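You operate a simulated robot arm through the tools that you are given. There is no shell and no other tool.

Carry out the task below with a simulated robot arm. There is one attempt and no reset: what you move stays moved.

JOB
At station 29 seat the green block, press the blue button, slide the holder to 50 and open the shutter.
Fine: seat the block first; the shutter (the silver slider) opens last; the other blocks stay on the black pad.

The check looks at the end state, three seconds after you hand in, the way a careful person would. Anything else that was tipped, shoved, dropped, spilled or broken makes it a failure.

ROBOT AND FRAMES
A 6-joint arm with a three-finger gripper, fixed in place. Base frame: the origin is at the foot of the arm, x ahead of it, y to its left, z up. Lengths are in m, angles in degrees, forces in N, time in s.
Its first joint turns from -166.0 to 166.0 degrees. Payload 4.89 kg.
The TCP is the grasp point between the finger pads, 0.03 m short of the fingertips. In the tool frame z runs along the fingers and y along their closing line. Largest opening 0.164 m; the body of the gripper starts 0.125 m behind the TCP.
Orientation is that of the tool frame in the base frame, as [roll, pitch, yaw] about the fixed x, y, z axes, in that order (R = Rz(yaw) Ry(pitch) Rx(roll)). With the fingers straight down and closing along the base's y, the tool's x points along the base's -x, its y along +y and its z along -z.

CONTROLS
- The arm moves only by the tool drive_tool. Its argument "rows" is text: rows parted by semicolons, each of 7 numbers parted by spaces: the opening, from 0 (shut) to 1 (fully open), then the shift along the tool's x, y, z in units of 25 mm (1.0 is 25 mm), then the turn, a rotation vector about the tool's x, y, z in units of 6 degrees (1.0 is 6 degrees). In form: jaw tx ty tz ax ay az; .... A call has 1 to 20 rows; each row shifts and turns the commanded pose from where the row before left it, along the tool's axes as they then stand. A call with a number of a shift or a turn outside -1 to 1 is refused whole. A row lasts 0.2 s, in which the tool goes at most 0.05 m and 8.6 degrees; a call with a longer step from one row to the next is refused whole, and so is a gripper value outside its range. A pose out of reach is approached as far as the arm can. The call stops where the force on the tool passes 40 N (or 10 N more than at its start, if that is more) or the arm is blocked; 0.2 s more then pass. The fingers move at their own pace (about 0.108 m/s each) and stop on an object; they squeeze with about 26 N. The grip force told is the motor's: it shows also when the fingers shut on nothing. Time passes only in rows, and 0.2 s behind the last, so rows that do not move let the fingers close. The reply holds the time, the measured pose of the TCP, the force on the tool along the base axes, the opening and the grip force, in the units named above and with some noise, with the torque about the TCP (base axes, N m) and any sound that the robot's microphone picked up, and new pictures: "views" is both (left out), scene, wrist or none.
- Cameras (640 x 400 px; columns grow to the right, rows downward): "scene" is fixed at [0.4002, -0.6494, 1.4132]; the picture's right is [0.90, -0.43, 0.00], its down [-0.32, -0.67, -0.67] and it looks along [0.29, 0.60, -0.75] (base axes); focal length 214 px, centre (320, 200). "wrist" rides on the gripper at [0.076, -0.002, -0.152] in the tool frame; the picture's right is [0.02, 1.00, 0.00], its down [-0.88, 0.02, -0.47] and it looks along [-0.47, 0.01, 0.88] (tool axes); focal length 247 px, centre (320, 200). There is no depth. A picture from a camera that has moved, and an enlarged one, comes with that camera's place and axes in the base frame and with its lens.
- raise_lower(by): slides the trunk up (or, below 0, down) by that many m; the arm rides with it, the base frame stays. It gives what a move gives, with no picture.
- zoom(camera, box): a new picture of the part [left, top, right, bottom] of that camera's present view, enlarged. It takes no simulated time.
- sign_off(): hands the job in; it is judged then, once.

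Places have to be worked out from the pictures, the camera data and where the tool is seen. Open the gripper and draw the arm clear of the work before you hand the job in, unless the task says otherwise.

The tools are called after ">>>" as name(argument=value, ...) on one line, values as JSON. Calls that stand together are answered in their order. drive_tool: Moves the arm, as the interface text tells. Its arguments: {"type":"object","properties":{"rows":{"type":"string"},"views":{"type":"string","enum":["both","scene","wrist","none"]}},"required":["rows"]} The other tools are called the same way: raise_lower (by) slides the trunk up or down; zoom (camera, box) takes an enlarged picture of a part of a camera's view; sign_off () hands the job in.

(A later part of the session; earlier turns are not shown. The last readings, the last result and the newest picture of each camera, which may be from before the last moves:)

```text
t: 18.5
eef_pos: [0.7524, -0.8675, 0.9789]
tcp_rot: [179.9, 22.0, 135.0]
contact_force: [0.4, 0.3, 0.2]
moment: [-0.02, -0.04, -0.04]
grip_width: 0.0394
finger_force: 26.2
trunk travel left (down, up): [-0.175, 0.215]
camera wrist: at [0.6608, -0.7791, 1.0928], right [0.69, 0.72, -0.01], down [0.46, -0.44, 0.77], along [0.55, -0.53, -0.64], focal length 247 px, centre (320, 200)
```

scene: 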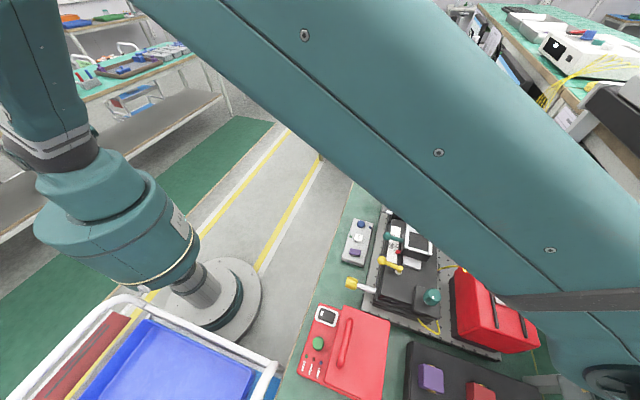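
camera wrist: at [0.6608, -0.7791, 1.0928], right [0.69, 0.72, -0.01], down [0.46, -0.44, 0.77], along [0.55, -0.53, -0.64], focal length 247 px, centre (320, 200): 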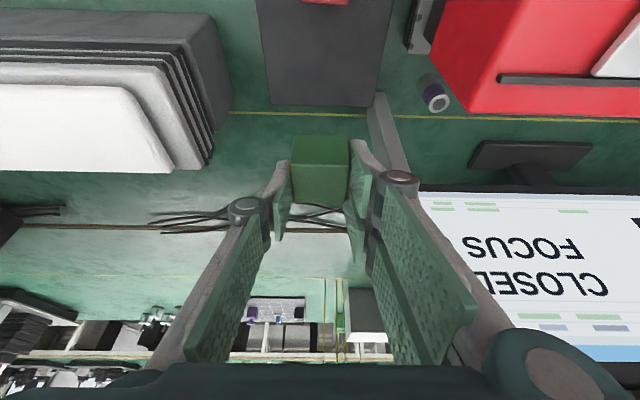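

Block is held. Moving inward over the pad and lamp box at height, toward the front of the bench.

>>> drive_tool(rows="0.2 0.97 0 -0.392 0 0 0;0.2 0.97 0 -0.392 0 0 0;0.2 0.97 0 -0.392 0 0 0;0.2 0.97 0 -0.392 0 0 0;0.2 0.97 0 -0.392 0 0 0;0.2 0.97 0 -0.392 0 0 0;0.2 0.97 0 -0.392 0 0 0;0.2 0.97 0 -0.392 0 0 0;0.2 0.97 0 -0.392 0 0 0;0.2 0.97 0 -0.392 0 0 0;0.2 0.97 0 -0.392 0 0 0;0.2 0.97 0 -0.392 0 0 0;0.2 0.97 0 -0.392 0 0 0;0.2 0.97 0 -0.392 0 0 0;0.2 0.97 0 -0.392 0 0 0;0.2 0.97 0 -0.392 0 0 0;0.2 0.97 0 -0.392 0 0 0;0.2 0 0 0 0 0 0")

```text
t: 22.3
eef_pos: [0.4394, -0.551, 0.9796]
tcp_rot: [179.8, 21.9, 135.1]
contact_force: [0.3, -0.7, -0.7]
moment: [-0.04, -0.01, 0.02]
grip_width: 0.0393
finger_force: 26.2
trunk travel left (down, up): [-0.175, 0.215]
camera wrist: at [0.3471, -0.4633, 1.0928], right [0.69, 0.72, -0.01], down [0.47, -0.44, 0.77], along [0.55, -0.53, -0.64], focal length 247 px, centre (320, 200)
```

scene: 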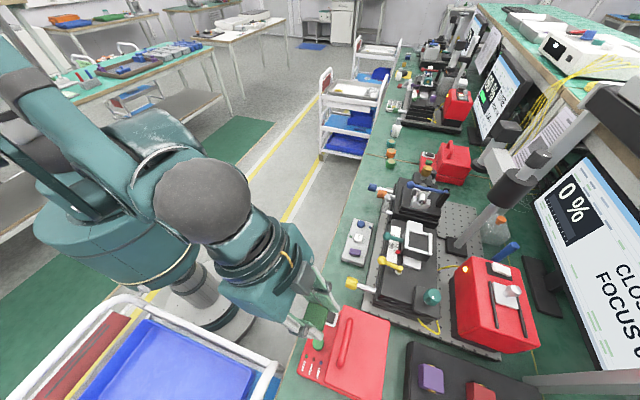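
wrist: 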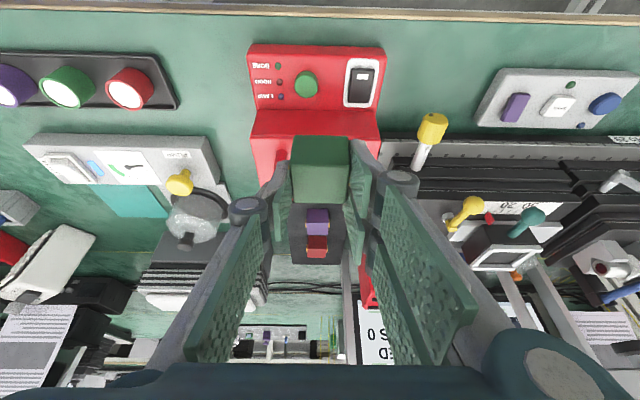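

>>> zoom(camera="wrist", box=[540, 100, 640, 180])

>>> zoom(camera="wrist", box=[360, 0, 640, 170])

>>> zoom(camera="wrist", box=[430, 170, 570, 290])

```text
5.00 times, centred on (590, 140) of wrist
camera zoom: at [0.3471, -0.4633, 1.0928], right [0.69, 0.72, -0.01], down [0.47, -0.44, 0.77], along [0.55, -0.53, -0.64], focal length 1235 px, centre (-1030, 500)
```

zoom: 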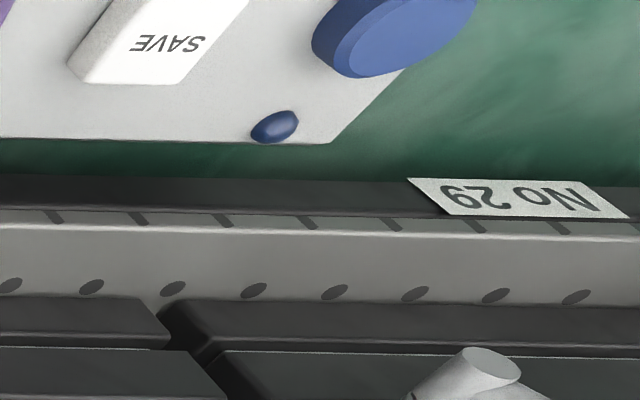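

```text
2.29 times, centred on (500, 85) of wrist
camera zoom: at [0.3471, -0.4633, 1.0928], right [0.69, 0.72, -0.01], down [0.47, -0.44, 0.77], along [0.55, -0.53, -0.64], focal length 564 px, centre (-91, 463)
```

zoom: 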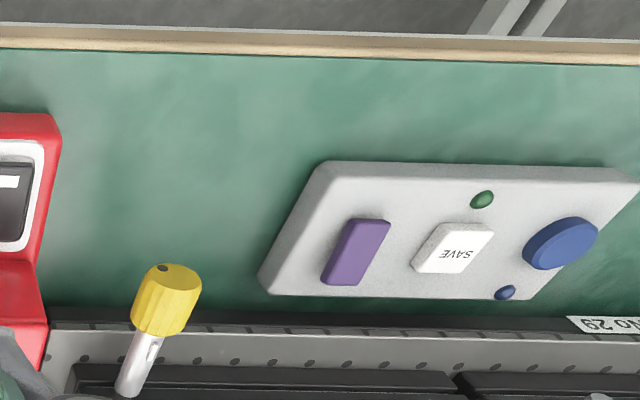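

```text
3.33 times, centred on (500, 230) of wrist
camera zoom: at [0.3471, -0.4633, 1.0928], right [0.69, 0.72, -0.01], down [0.47, -0.44, 0.77], along [0.55, -0.53, -0.64], focal length 823 px, centre (-280, 100)
```

zoom: 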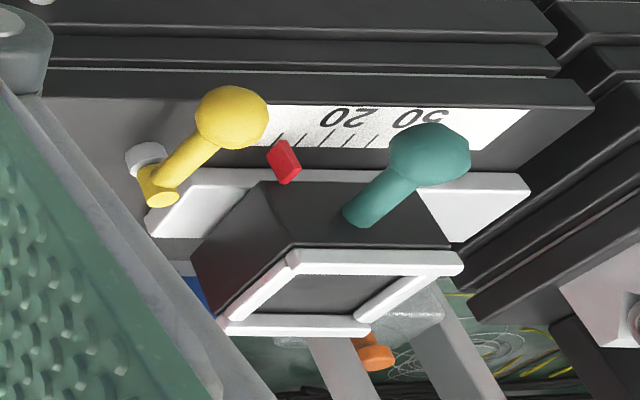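

Station "No 29" is confirmed. I shift sideways to the free strip between the lamp box and the control box, then lower toward the bench.

>>> drive_tool(rows="0.2 0 1 0 0 0 0;0.2 0 1 0 0 0 0;0.2 0 1 0 0 0 0;0.2 0 1 0 0 0 0;0.2 0 1 0 0 0 0;0.2 0 1 0 0 0 0;0.2 0.385 0.16 0.953 0 0 0;0.2 0.385 0 0.953 0 0 0;0.2 0.385 0 0.953 0 0 0;0.2 0.385 0 0.953 0 0 0;0.2 0.385 0 0.953 0 0 0;0.2 0 0 0 0 0 0")

```text
t: 24.9
eef_pos: [0.548, -0.4472, 0.8527]
tcp_rot: [179.8, 22.0, 134.9]
contact_force: [-1.1, 0.2, -0.8]
moment: [0.01, 0.01, 0.02]
grip_width: 0.0395
finger_force: 26.1
trunk travel left (down, up): [-0.175, 0.215]
camera wrist: at [0.4561, -0.3583, 0.9662], right [0.69, 0.72, -0.01], down [0.47, -0.44, 0.77], along [0.55, -0.53, -0.64], focal length 247 px, centre (320, 200)
```

scene: 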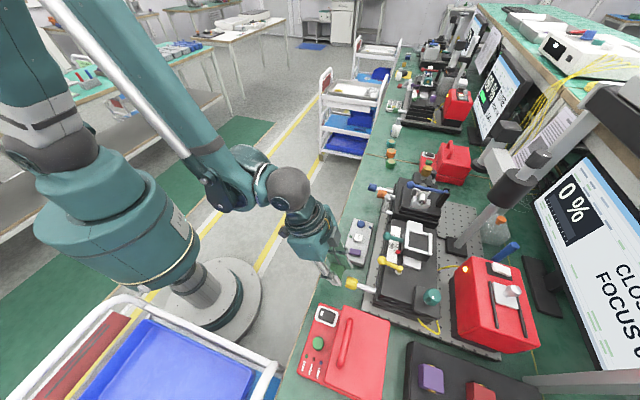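
wrist: 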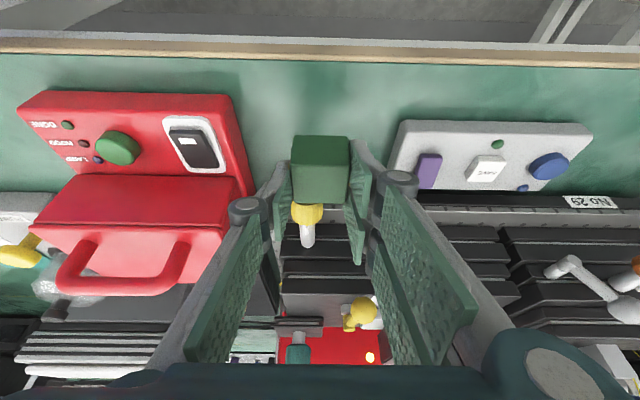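

>>> drive_tool(rows="0.2 0.15 0.5 0 0 0 0;0.2 0.3 0 0.74 0 0 0;0.2 0.3 0 0.74 0 0 0;0.2 0 0 0 0 0 0")

>>> zoom(camera="scene", box=[290, 220, 390, 330])

```text
t: 25.9
eef_pos: [0.5543, -0.4346, 0.8107]
tcp_rot: [180.0, 22.0, 135.0]
contact_force: [0.1, -0.1, -0.5]
moment: [0.02, 0.04, 0.01]
grip_width: 0.0396
finger_force: 26.1
trunk travel left (down, up): [-0.175, 0.215]
camera wrist: at [0.4631, -0.3461, 0.9247], right [0.69, 0.72, -0.01], down [0.47, -0.44, 0.77], along [0.55, -0.53, -0.64], focal length 247 px, centre (320, 200)
```

scene: 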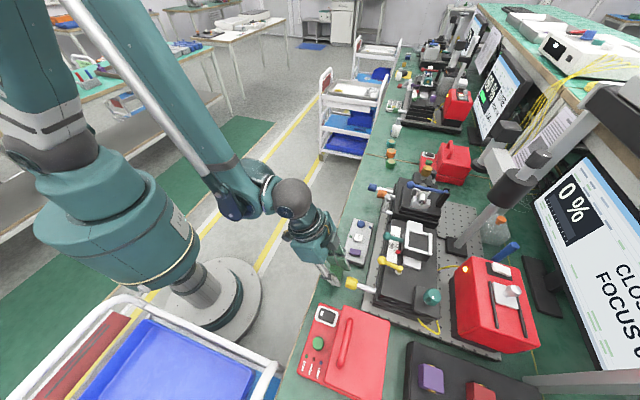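
wrist: 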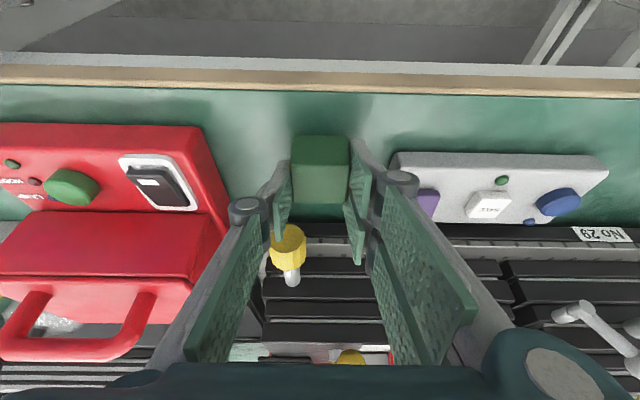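

```text
3.64 times, centred on (340, 275) of scene
camera zoom: at [0.4002, -0.6494, 1.4132], right [0.9, -0.43, 0.0], down [-0.32, -0.67, -0.67], along [0.29, 0.6, -0.75], focal length 780 px, centre (247, -73)
```

zoom: 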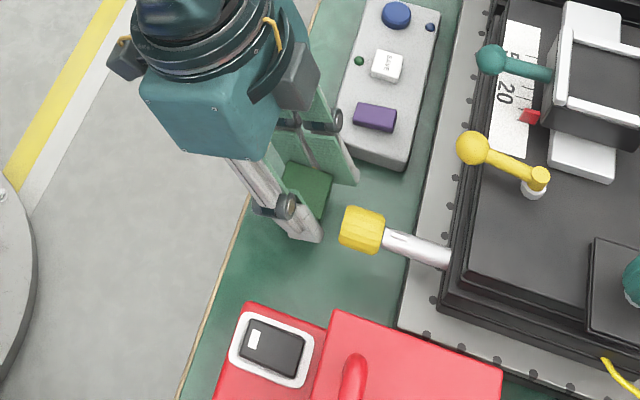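

The block hovers over clear bench, ~2 cm inside the edge. I lower in small steps until it touches down.

>>> drive_tool(rows="0.2 0.06 0 0.148 0 0 0;0.2 0.06 0 0.148 0 0 0;0.2 0.06 0 0.148 0 0 0;0.2 0 0 0 0 0 0", views="none")

>>> drive_tool(rows="0.2 0.045 0 0.111 0 0 0;0.2 0 0 0 0 0 0", views="wrist")

```text
t: 26.9
eef_pos: [0.5561, -0.4343, 0.8018]
tcp_rot: [179.9, 21.9, 135.0]
contact_force: [-0.1, 0.4, 0.0]
moment: [-0.01, -0.03, 0.02]
grip_width: 0.0394
finger_force: 25.4
trunk travel left (down, up): [-0.175, 0.215]
```

```text
t: 27.5
eef_pos: [0.5556, -0.4346, 0.8004]
tcp_rot: [179.8, 21.9, 135.0]
contact_force: [0.3, 0.3, -1.0]
moment: [0.02, 0.01, 0.01]
grip_width: 0.0394
finger_force: 26.0
out of reach, approached as far as the arm can: row 1
trunk travel left (down, up): [-0.175, 0.215]
camera wrist: at [0.4644, -0.3462, 0.9146], right [0.69, 0.72, -0.01], down [0.47, -0.44, 0.77], along [0.55, -0.53, -0.64], focal length 247 px, centre (320, 200)
```

wrist: 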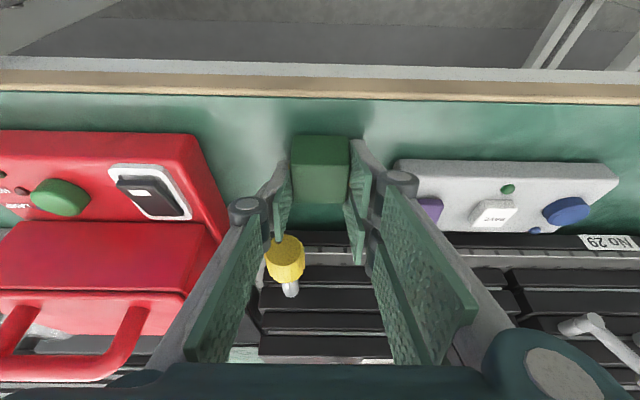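

The arm is at its lower limit here, so I'll use the trunk slide to lower the block the last bit, in small steps.

>>> raise_lower(by=-0.006)

```text
t: 27.9
eef_pos: [0.5566, -0.4354, 0.7978]
tcp_rot: [179.9, 22.0, 135.2]
contact_force: [-4.9, 3.1, 27.5]
moment: [0.75, 0.28, 0.13]
grip_width: 0.0395
finger_force: 26.1
trunk travel left (down, up): [-0.171, 0.219]
stopped: the force on the tool passed its limit at 56 N (the readings are from after the stop); the commanded pose is now the measured one
```

Touchdown on the bench at ~0.758. I release the block and look.

>>> drive_tool(rows="0.42 0 0 0 0 0 0;0.42 0 0 0 0 0 0;0.42 0 0 0 0 0 0")

>>> zoom(camera="wrist", box=[220, 80, 420, 260])

```text
t: 28.7
eef_pos: [0.556, -0.4359, 0.7974]
tcp_rot: [179.8, 22.1, 135.0]
contact_force: [-0.7, -0.6, 1.8]
moment: [0.05, -0.01, 0.03]
grip_width: 0.0692
finger_force: 0.1
trunk travel left (down, up): [-0.171, 0.219]
camera wrist: at [0.4648, -0.3465, 0.9107], right [0.69, 0.72, -0.01], down [0.46, -0.44, 0.77], along [0.55, -0.53, -0.64], focal length 247 px, centre (320, 200)
```

scene: 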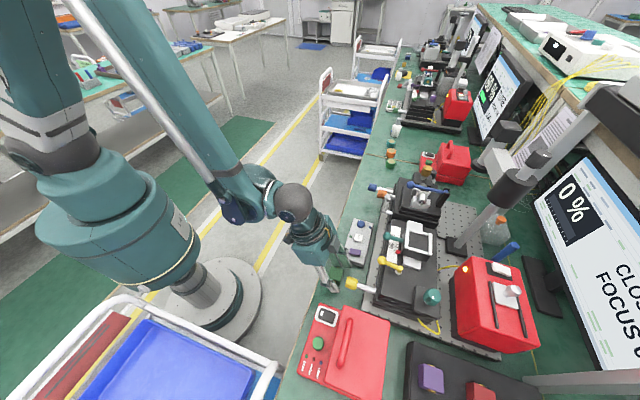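
wrist: 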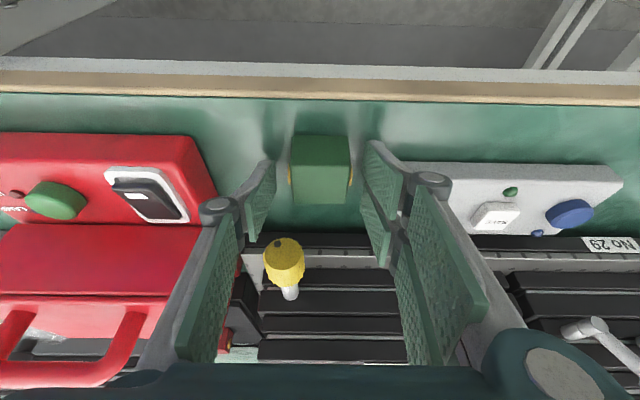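

```text
2.22 times, centred on (320, 170) of wrist
camera zoom: at [0.4648, -0.3465, 0.9107], right [0.69, 0.72, -0.01], down [0.46, -0.44, 0.77], along [0.55, -0.53, -0.64], focal length 549 px, centre (320, 267)
```

zoom: 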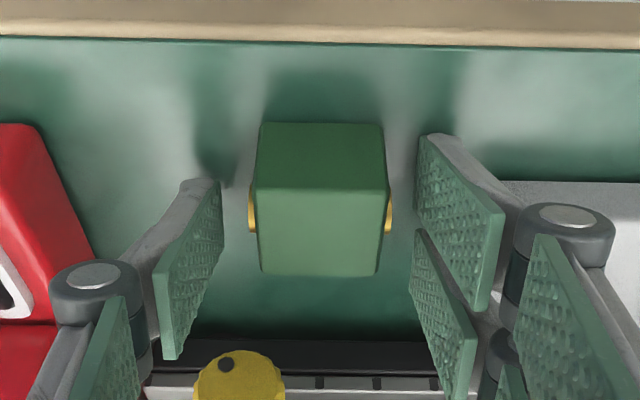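

Block stands upright and free. I rise straight up, then turn the tool vertical above it.

>>> drive_tool(rows="0.42 -0.1873 0 -0.4635 0 0 0;0.42 -0.3746 0 -0.927 0 0 0;0.42 -0.3746 0 -0.927 0 0 0;0.42 -0.3746 0 -0.927 0 0 0;0.42 -0.3746 0 -0.927 0 0 0;0.42 0 0 0 0 0.9 0;0.42 0 0 0 0 0.9 0;0.42 0 0 0 0 0.9 0;0.42 0 0 0 0 0.97 0;0.42 0 0 0 0 0 0")

>>> zoom(camera="wrist", box=[220, 40, 420, 240])

```text
t: 30.9
eef_pos: [0.5566, -0.436, 0.911]
tcp_rot: [179.9, 0.0, 135.1]
contact_force: [0.1, -0.1, -0.4]
moment: [0.02, 0.04, -0.03]
grip_width: 0.0691
finger_force: 0.0
trunk travel left (down, up): [-0.171, 0.219]
camera wrist: at [0.5014, -0.3838, 1.0631], right [0.69, 0.72, 0.0], down [0.64, -0.61, 0.47], along [0.34, -0.33, -0.88], focal length 247 px, centre (320, 200)
```

scene: 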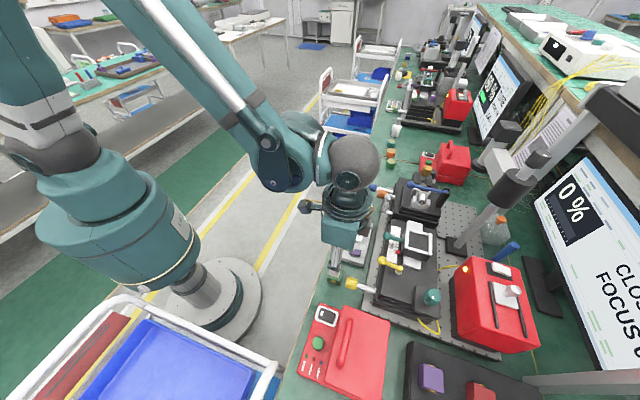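
wrist: 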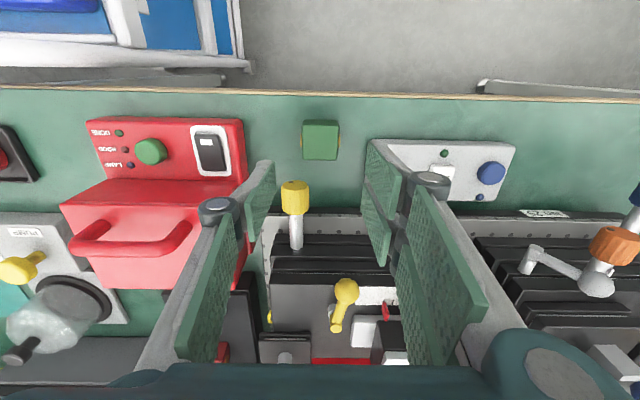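

```text
2.00 times, centred on (320, 140) of wrist
camera zoom: at [0.5014, -0.3838, 1.0631], right [0.69, 0.72, 0.0], down [0.64, -0.61, 0.47], along [0.34, -0.33, -0.88], focal length 494 px, centre (320, 320)
```

zoom: 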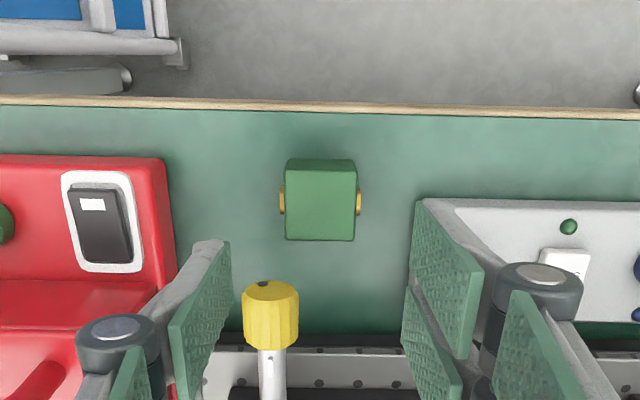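

Vertical now, block straight below (top ≈0.791). I descend to grip only its upper ~15 mm.

>>> drive_tool(rows="0.42 0.06 0 1 0 0 0;0.42 0.06 0 1 0 0 0;0.42 0 0 1 0 0 0;0.42 0 0 0.6 0 0 0;0.42 0 0 0 0 0 0")

>>> zoom(camera="wrist", box=[220, 80, 420, 260])

```text
t: 32.1
eef_pos: [0.5547, -0.4338, 0.8181]
tcp_rot: [180.0, -0.1, 135.2]
contact_force: [1.3, -0.3, 0.0]
moment: [0.0, 0.03, -0.01]
grip_width: 0.0689
finger_force: 0.0
trunk travel left (down, up): [-0.171, 0.219]
camera wrist: at [0.4994, -0.3808, 0.972], right [0.69, 0.72, 0.0], down [0.64, -0.61, 0.47], along [0.34, -0.33, -0.88], focal length 247 px, centre (320, 200)
```

scene: 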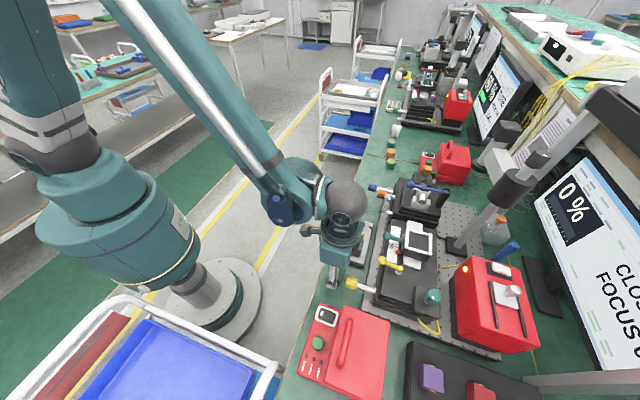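
wrist: 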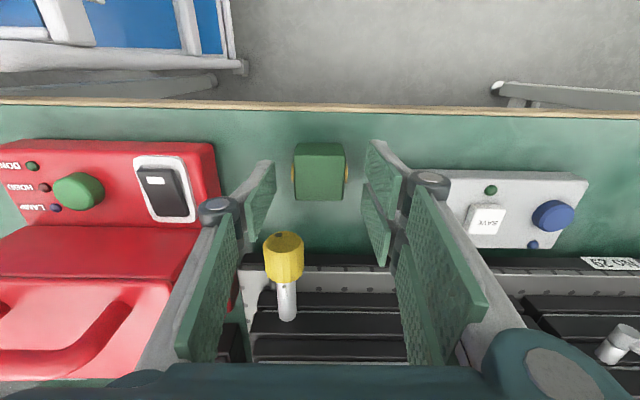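

```text
2.22 times, centred on (320, 170) of wrist
camera zoom: at [0.4994, -0.3808, 0.972], right [0.69, 0.72, 0.0], down [0.64, -0.61, 0.47], along [0.34, -0.33, -0.88], focal length 549 px, centre (320, 267)
```

zoom: 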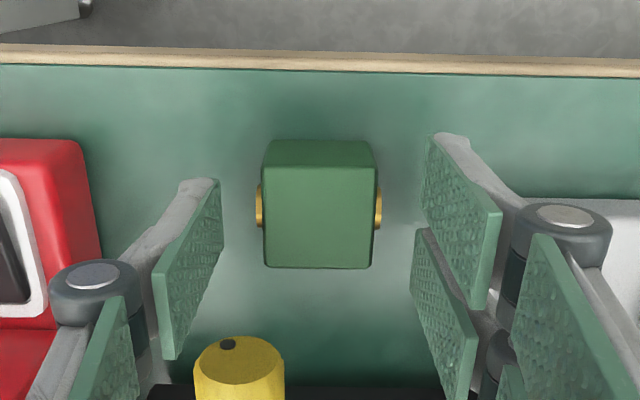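

>>> drive_tool(rows="0.42 0 0 0.46 0 0 0;0.42 0 0 0 0 0 0;0.2 0 0 0 0 0 0;0.2 0 0 0 0 0 0;0.2 0 0 0 0 0 0", views="wrist")

>>> zoom(camera="wrist", box=[220, 80, 420, 260])

```text
t: 33.3
eef_pos: [0.555, -0.4345, 0.8076]
tcp_rot: [179.9, 0.0, 135.1]
contact_force: [0.4, 0.5, 0.7]
moment: [0.0, 0.02, -0.02]
grip_width: 0.0394
finger_force: 26.3
trunk travel left (down, up): [-0.171, 0.219]
camera wrist: at [0.4997, -0.3812, 0.9606], right [0.69, 0.72, 0.0], down [0.64, -0.61, 0.47], along [0.34, -0.33, -0.88], focal length 247 px, centre (320, 200)
```

wrist: 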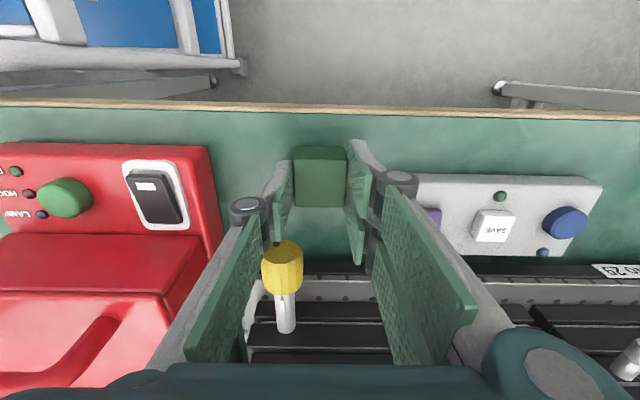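

```text
2.22 times, centred on (320, 170) of wrist
camera zoom: at [0.4997, -0.3812, 0.9606], right [0.69, 0.72, 0.0], down [0.64, -0.61, 0.47], along [0.34, -0.33, -0.88], focal length 549 px, centre (320, 267)
```

zoom: 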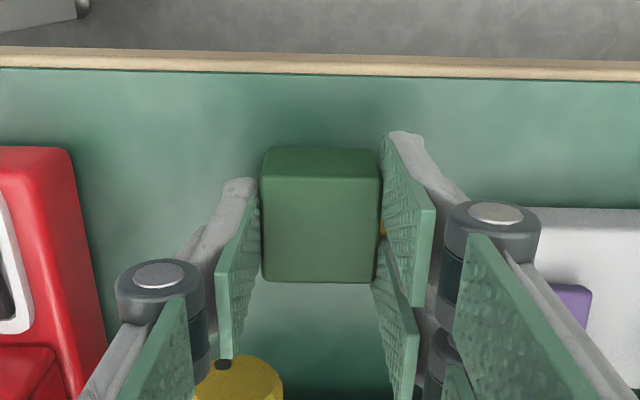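

Good vertical grip with ~20 mm of block below the fingertips. Lifting high and moving toward the holder to view it.

>>> drive_tool(rows="0.2 0 0 -0.4 0 0 0;0.2 0 0 -1 0 0 0;0.2 0 0 -1 0 0 0;0.2 0 0 -1 0 0 0;0.2 0 0 -1 0 0 0;0.2 0 0 -1 0 0 0;0.2 0 0 -1 0 0 0;0.2 0 0 -1 0 0 0;0.2 0 0 -1 0 0 0;0.2 0 0 -1 0 0 0;0.2 0 0 -1 0 0 0;0.2 -0.6 0.95 0 0 0 0;0.2 -0.6 0.95 0 0 0 0;0.2 -0.6 0.95 0 0 0 0;0.2 -0.6 0.95 0 0 0 0;0.2 0 0 0 0 0 0")

>>> zoom(camera="wrist", box=[220, 80, 420, 300])

```text
t: 36.7
eef_pos: [0.6628, -0.4078, 1.0665]
tcp_rot: [179.9, 0.0, 135.1]
contact_force: [0.3, -0.2, -0.8]
moment: [0.03, 0.06, 0.0]
grip_width: 0.0392
finger_force: 25.9
trunk travel left (down, up): [-0.171, 0.219]
camera wrist: at [0.6077, -0.356, 1.2203], right [0.69, 0.72, 0.0], down [0.64, -0.61, 0.47], along [0.34, -0.33, -0.88], focal length 247 px, centre (320, 200)
```

scene: 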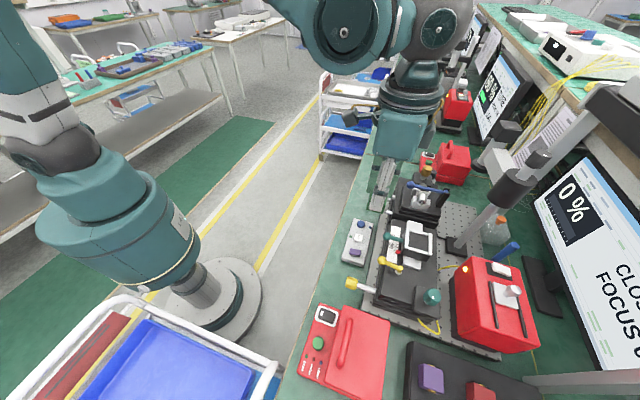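
wrist: 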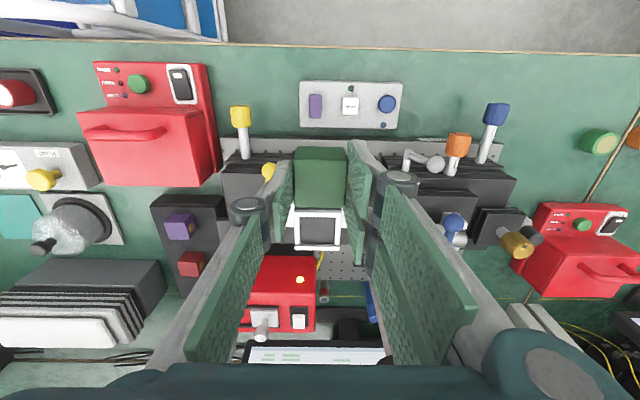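

```text
1.82 times, centred on (320, 190) of wrist
camera zoom: at [0.6077, -0.356, 1.2203], right [0.69, 0.72, 0.0], down [0.64, -0.61, 0.47], along [0.34, -0.33, -0.88], focal length 449 px, centre (320, 218)
```

zoom: 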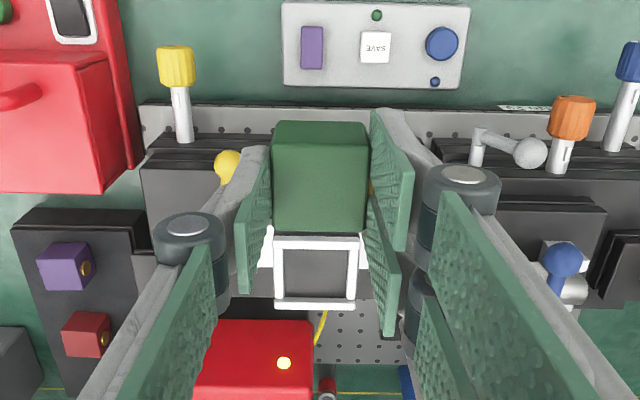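

The pocket (about 53×47 mm) is centered near e1≈.179, e2≈.886 — 0.129 m further out along the tool. I move above it with clearance.

>>> drive_tool(rows="0.2 -0.858 0 0.1 0 0 0;0.2 -0.858 0 0.1 0 0 0;0.2 -0.858 0 0.1 0 0 0;0.2 -0.858 0 0.1 0 0 0;0.2 -0.858 0 0.1 0 0 0;0.2 -0.858 0 0.1 0 0 0;0.2 0 0 0 0 0 0")

>>> zoom(camera="wrist", box=[220, 80, 420, 280])

>>> zoom(camera="scene", box=[340, 140, 480, 300])

```text
t: 38.3
eef_pos: [0.7546, -0.5005, 1.0541]
tcp_rot: [180.0, 0.0, 135.1]
contact_force: [-0.3, -0.3, -0.7]
moment: [-0.01, 0.05, -0.01]
grip_width: 0.0398
finger_force: 25.6
trunk travel left (down, up): [-0.171, 0.219]
camera wrist: at [0.6988, -0.449, 1.2075], right [0.69, 0.72, 0.0], down [0.64, -0.61, 0.47], along [0.34, -0.33, -0.88], focal length 247 px, centre (320, 200)
```

scene: 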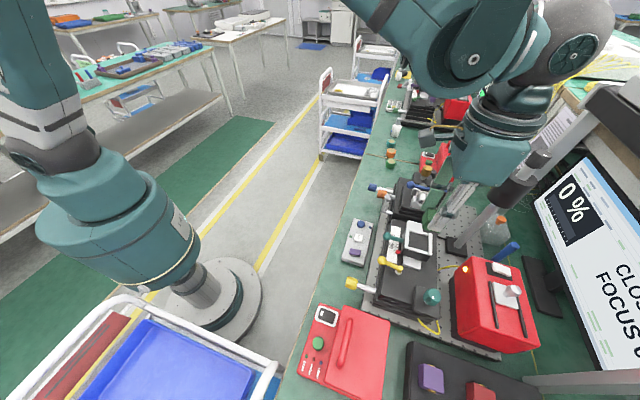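
wrist: 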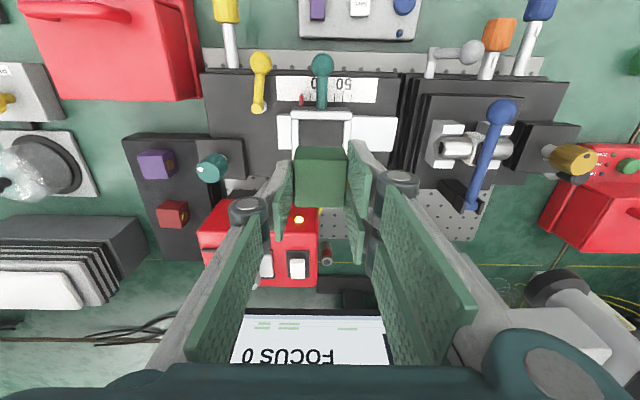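

```text
2.00 times, centred on (320, 180) of wrist
camera zoom: at [0.6988, -0.449, 1.2075], right [0.69, 0.72, 0.0], down [0.64, -0.61, 0.47], along [0.34, -0.33, -0.88], focal length 494 px, centre (320, 240)
```

zoom: 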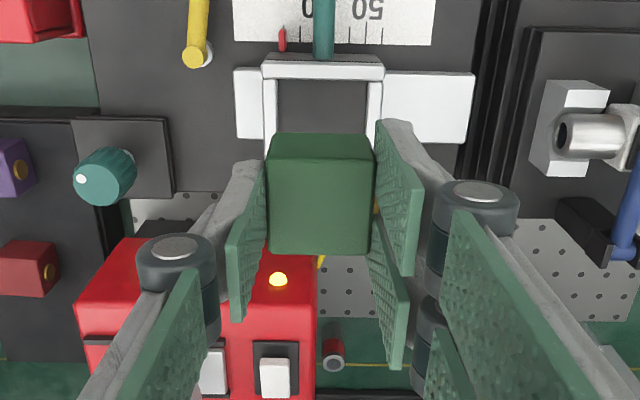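

```text
2.50 times, centred on (410, 220) of scene
camera zoom: at [0.4002, -0.6494, 1.4132], right [0.9, -0.43, 0.0], down [-0.32, -0.67, -0.67], along [0.29, 0.6, -0.75], focal length 536 px, centre (95, 150)
```

zoom: 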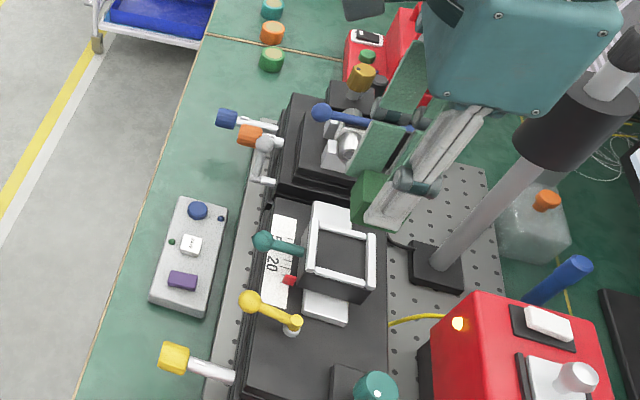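

Aligned to within ~2 mm over the pocket. I descend to just above the rim and check again.

>>> drive_tool(rows="0.2 0.06 0 0.9 0 0 0;0.2 0 0 0.9 0 0 0;0.2 0 0 0.8 0 0 0;0.2 0 0 0 0 0 0")

>>> zoom(camera="wrist", box=[220, 60, 420, 260])

>>> zoom(camera="scene", box=[360, 180, 460, 280])

```text
t: 39.3
eef_pos: [0.7521, -0.4991, 0.9919]
tcp_rot: [180.0, 0.0, 135.1]
contact_force: [-0.5, -0.4, -1.1]
moment: [0.0, 0.01, 0.0]
grip_width: 0.0394
finger_force: 26.2
trunk travel left (down, up): [-0.171, 0.219]
camera wrist: at [0.6977, -0.4468, 1.143], right [0.69, 0.72, 0.0], down [0.64, -0.61, 0.47], along [0.34, -0.33, -0.88], focal length 247 px, centre (320, 200)
```

scene: 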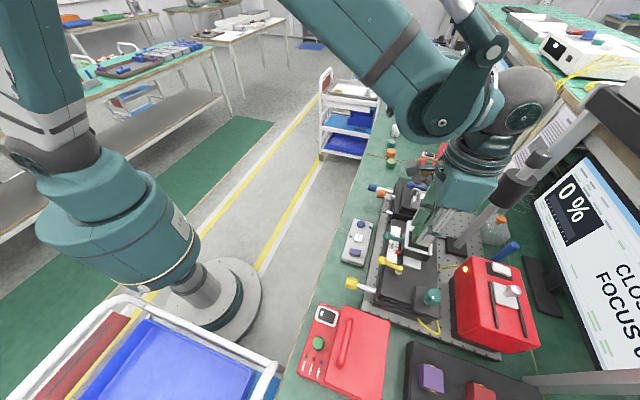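
wrist: 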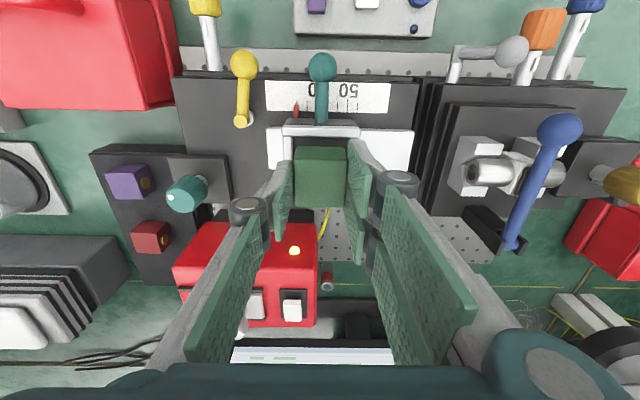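

```text
2.00 times, centred on (320, 160) of wrist
camera zoom: at [0.6977, -0.4468, 1.143], right [0.69, 0.72, 0.0], down [0.64, -0.61, 0.47], along [0.34, -0.33, -0.88], focal length 494 px, centre (320, 280)
```

zoom: 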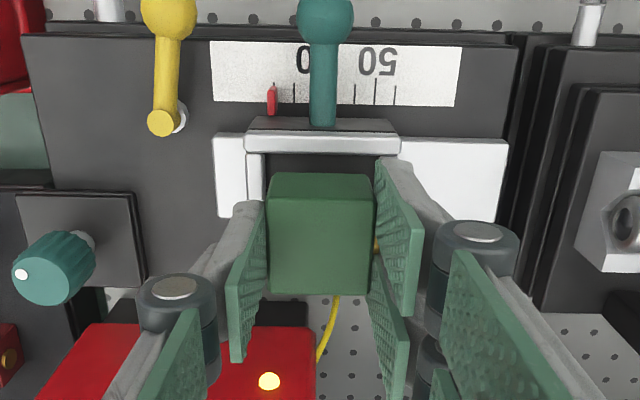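

```text
4.00 times, centred on (410, 230) of scene
camera zoom: at [0.4002, -0.6494, 1.4132], right [0.9, -0.43, 0.0], down [-0.32, -0.67, -0.67], along [0.29, 0.6, -0.75], focal length 858 px, centre (-40, 80)
```

zoom: 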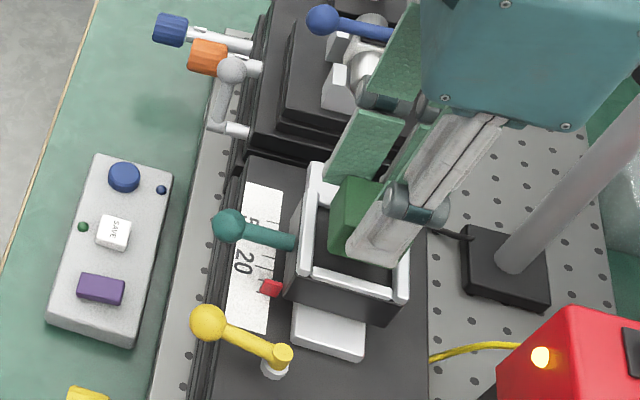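

The block's footprint fits within the pocket opening with a few mm margin. I nudge out 1.5 mm and lower ~16 mm into the pocket.

>>> drive_tool(rows="0.2 -0.06 0 0.3 0 0 0;0.2 0 0 0.3 0 0 0;0.2 0 0 0.25 0 0 0;0.2 0 0 0.2 0 0 0;0.2 0 0 0 0 0 0")

>>> zoom(camera="wrist", box=[220, 60, 420, 260])

>>> zoom(camera="scene", box=[380, 200, 450, 270])

```text
t: 40.3
eef_pos: [0.7538, -0.4989, 0.9674]
tcp_rot: [179.8, 0.2, 135.0]
contact_force: [-4.7, 5.0, 26.0]
moment: [0.75, 0.12, 0.14]
grip_width: 0.0393
finger_force: 25.9
trunk travel left (down, up): [-0.171, 0.219]
stopped in row 5: the force on the tool passed its limit at 47 N (the readings are from after the stop); the commanded pose is now the measured one
camera wrist: at [0.6985, -0.4472, 1.1196], right [0.69, 0.72, 0.0], down [0.64, -0.61, 0.48], along [0.35, -0.33, -0.88], focal length 247 px, centre (320, 200)
```

scene: 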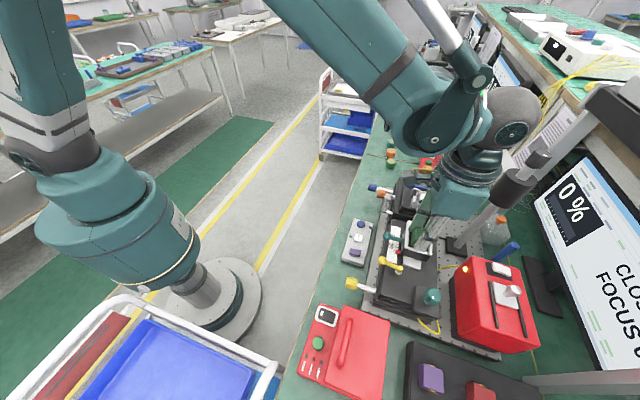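
wrist: 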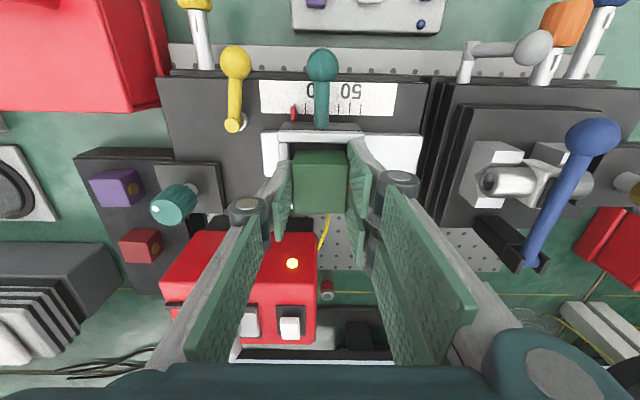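

```text
2.00 times, centred on (320, 160) of wrist
camera zoom: at [0.6985, -0.4472, 1.1196], right [0.69, 0.72, 0.0], down [0.64, -0.61, 0.48], along [0.35, -0.33, -0.88], focal length 494 px, centre (320, 280)
```

zoom: 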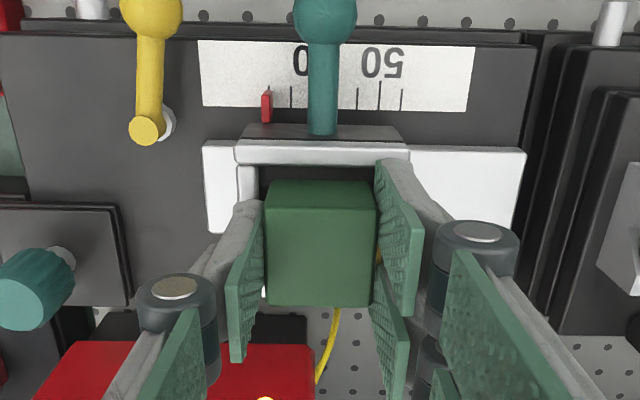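

```text
5.71 times, centred on (415, 235) of scene
camera zoom: at [0.4002, -0.6494, 1.4132], right [0.9, -0.43, 0.0], down [-0.32, -0.67, -0.67], along [0.29, 0.6, -0.75], focal length 1226 px, centre (-223, 0)
```

zoom: 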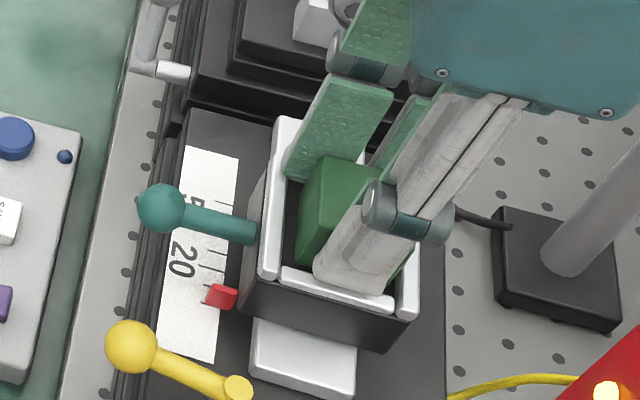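

Contact now: fingertips appear to be on the rim with ~2 cm of block inside the pocket. I ease up 1.5 mm and release.

>>> drive_tool(rows="0.2 0 0 -0.08 0 0 0;0.2 0 0 0 0 0 0;0.38 0 0 0 0 0 0;0.38 0 0 0 0 0 0;0.38 0 0 0 0 0 0")

>>> zoom(camera="wrist", box=[220, 60, 420, 260])

>>> zoom(camera="scene", box=[380, 200, 450, 270])

```text
t: 41.5
eef_pos: [0.755, -0.4993, 0.9664]
tcp_rot: [179.8, 0.1, 135.1]
contact_force: [0.8, -0.3, 0.1]
moment: [0.01, -0.01, 0.02]
grip_width: 0.0623
finger_force: 0.1
trunk travel left (down, up): [-0.171, 0.219]
camera wrist: at [0.6997, -0.4476, 1.1199], right [0.69, 0.72, 0.0], down [0.64, -0.61, 0.47], along [0.35, -0.33, -0.88], focal length 247 px, centre (320, 200)
```

scene: 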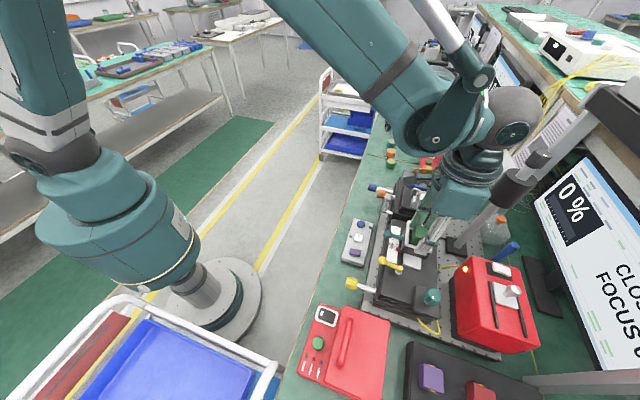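
wrist: 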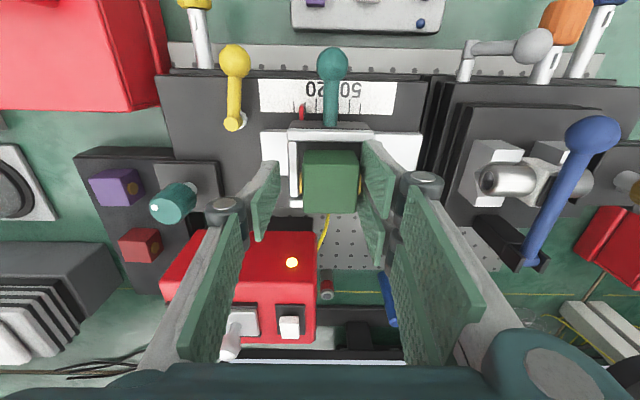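

```text
2.00 times, centred on (320, 160) of wrist
camera zoom: at [0.6997, -0.4476, 1.1199], right [0.69, 0.72, 0.0], down [0.64, -0.61, 0.47], along [0.35, -0.33, -0.88], focal length 494 px, centre (320, 280)
```

zoom: 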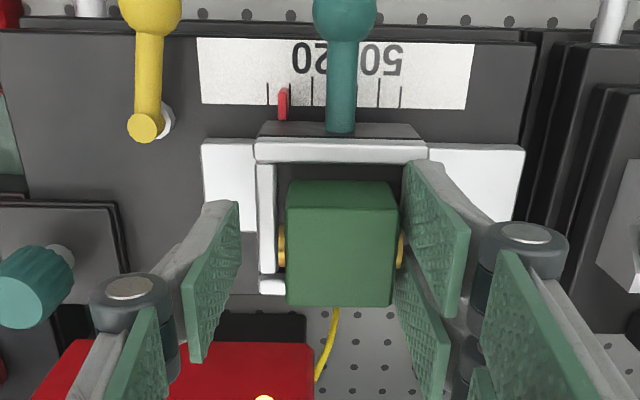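

```text
5.71 times, centred on (415, 235) of scene
camera zoom: at [0.4002, -0.6494, 1.4132], right [0.9, -0.43, 0.0], down [-0.32, -0.67, -0.67], along [0.29, 0.6, -0.75], focal length 1226 px, centre (-223, 0)
```

zoom: 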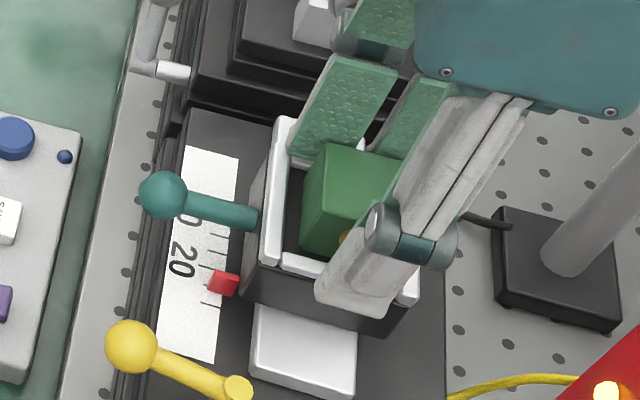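

The block sits in the pocket (its height didn't change on release), and the holder slid a few mm with the opening fingers, which is harmless as it gets moved to 50 anyway. I raise the tool straight up and inspect.

>>> drive_tool(rows="0.38 0 0 -0.3 0 0 0;0.38 0 0 -0.5 0 0 0;0.38 0 0 -1 0 0 0;0.38 0 0 -1 0 0 0;0.38 0 0 -1 0 0 0;0.38 0 0 0 0 0 0")

>>> zoom(camera="wrist", box=[220, 60, 420, 200])

>>> zoom(camera="scene", box=[370, 190, 460, 280])

```text
t: 42.9
eef_pos: [0.7537, -0.4987, 1.0611]
tcp_rot: [179.8, 0.1, 135.1]
contact_force: [0.0, -0.6, 0.1]
moment: [0.0, 0.01, 0.03]
grip_width: 0.0624
finger_force: 0.0
trunk travel left (down, up): [-0.171, 0.219]
camera wrist: at [0.6988, -0.447, 1.2151], right [0.69, 0.72, 0.0], down [0.64, -0.61, 0.47], along [0.35, -0.33, -0.88], focal length 247 px, centre (320, 200)
```

scene: 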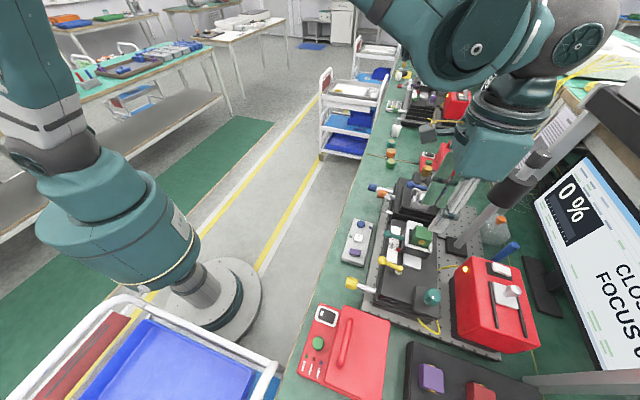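
wrist: 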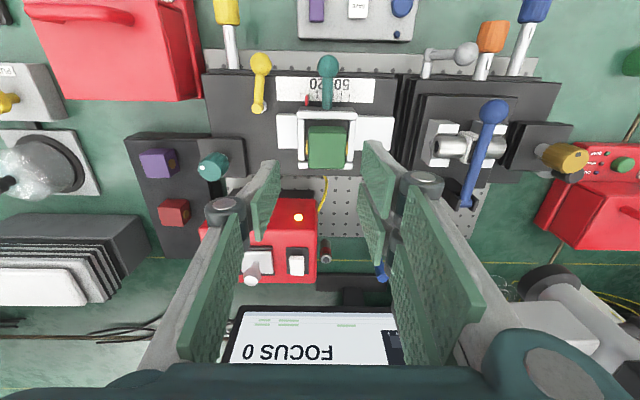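

```text
2.86 times, centred on (320, 130) of wrist
camera zoom: at [0.6988, -0.447, 1.2151], right [0.69, 0.72, 0.0], down [0.64, -0.61, 0.47], along [0.35, -0.33, -0.88], focal length 706 px, centre (320, 400)
```

zoom: 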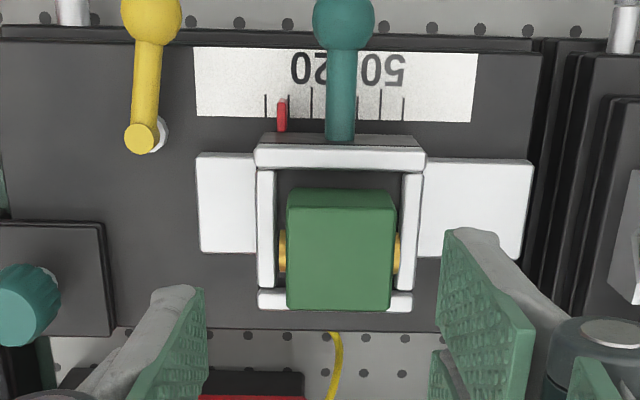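

```text
4.44 times, centred on (415, 235) of scene
camera zoom: at [0.4002, -0.6494, 1.4132], right [0.9, -0.43, 0.0], down [-0.32, -0.67, -0.67], along [0.29, 0.6, -0.75], focal length 953 px, centre (-102, 44)
```

zoom: 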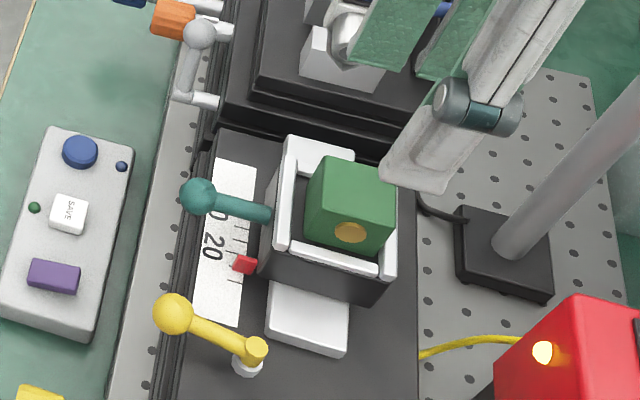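

I zoom in to verify how deep the block really sits.

>>> zoom(camera="scene", box=[395, 212, 440, 257])

>>> zoom(camera="wrist", box=[285, 90, 375, 180])

```text
8.89 times, centred on (418, 234) of scene
camera zoom: at [0.4002, -0.6494, 1.4132], right [0.9, -0.43, 0.0], down [-0.32, -0.67, -0.67], along [0.29, 0.6, -0.75], focal length 1906 px, centre (-547, -107)
```

zoom: 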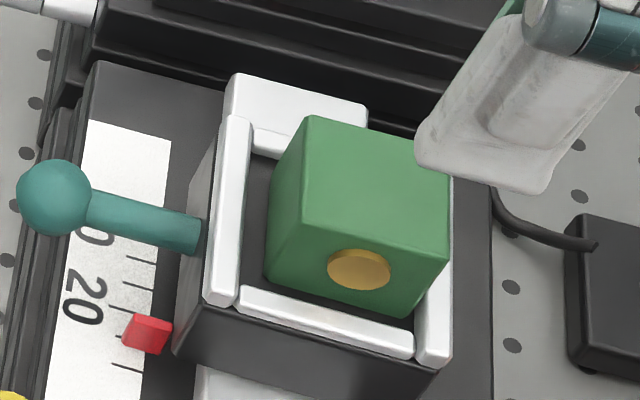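

```text
4.44 times, centred on (330, 135) of wrist
camera zoom: at [0.6988, -0.447, 1.2151], right [0.69, 0.72, 0.0], down [0.64, -0.61, 0.47], along [0.35, -0.33, -0.88], focal length 1098 px, centre (276, 489)
```

zoom: 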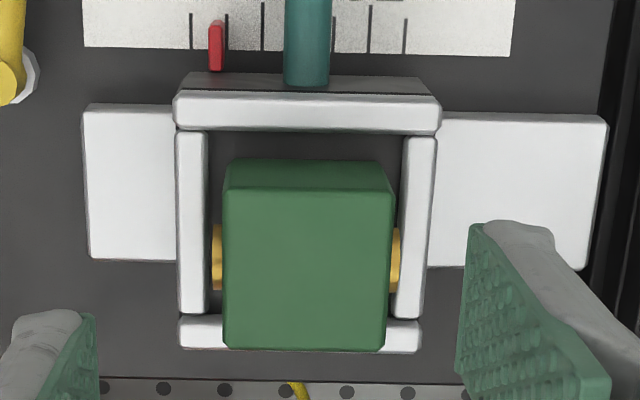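

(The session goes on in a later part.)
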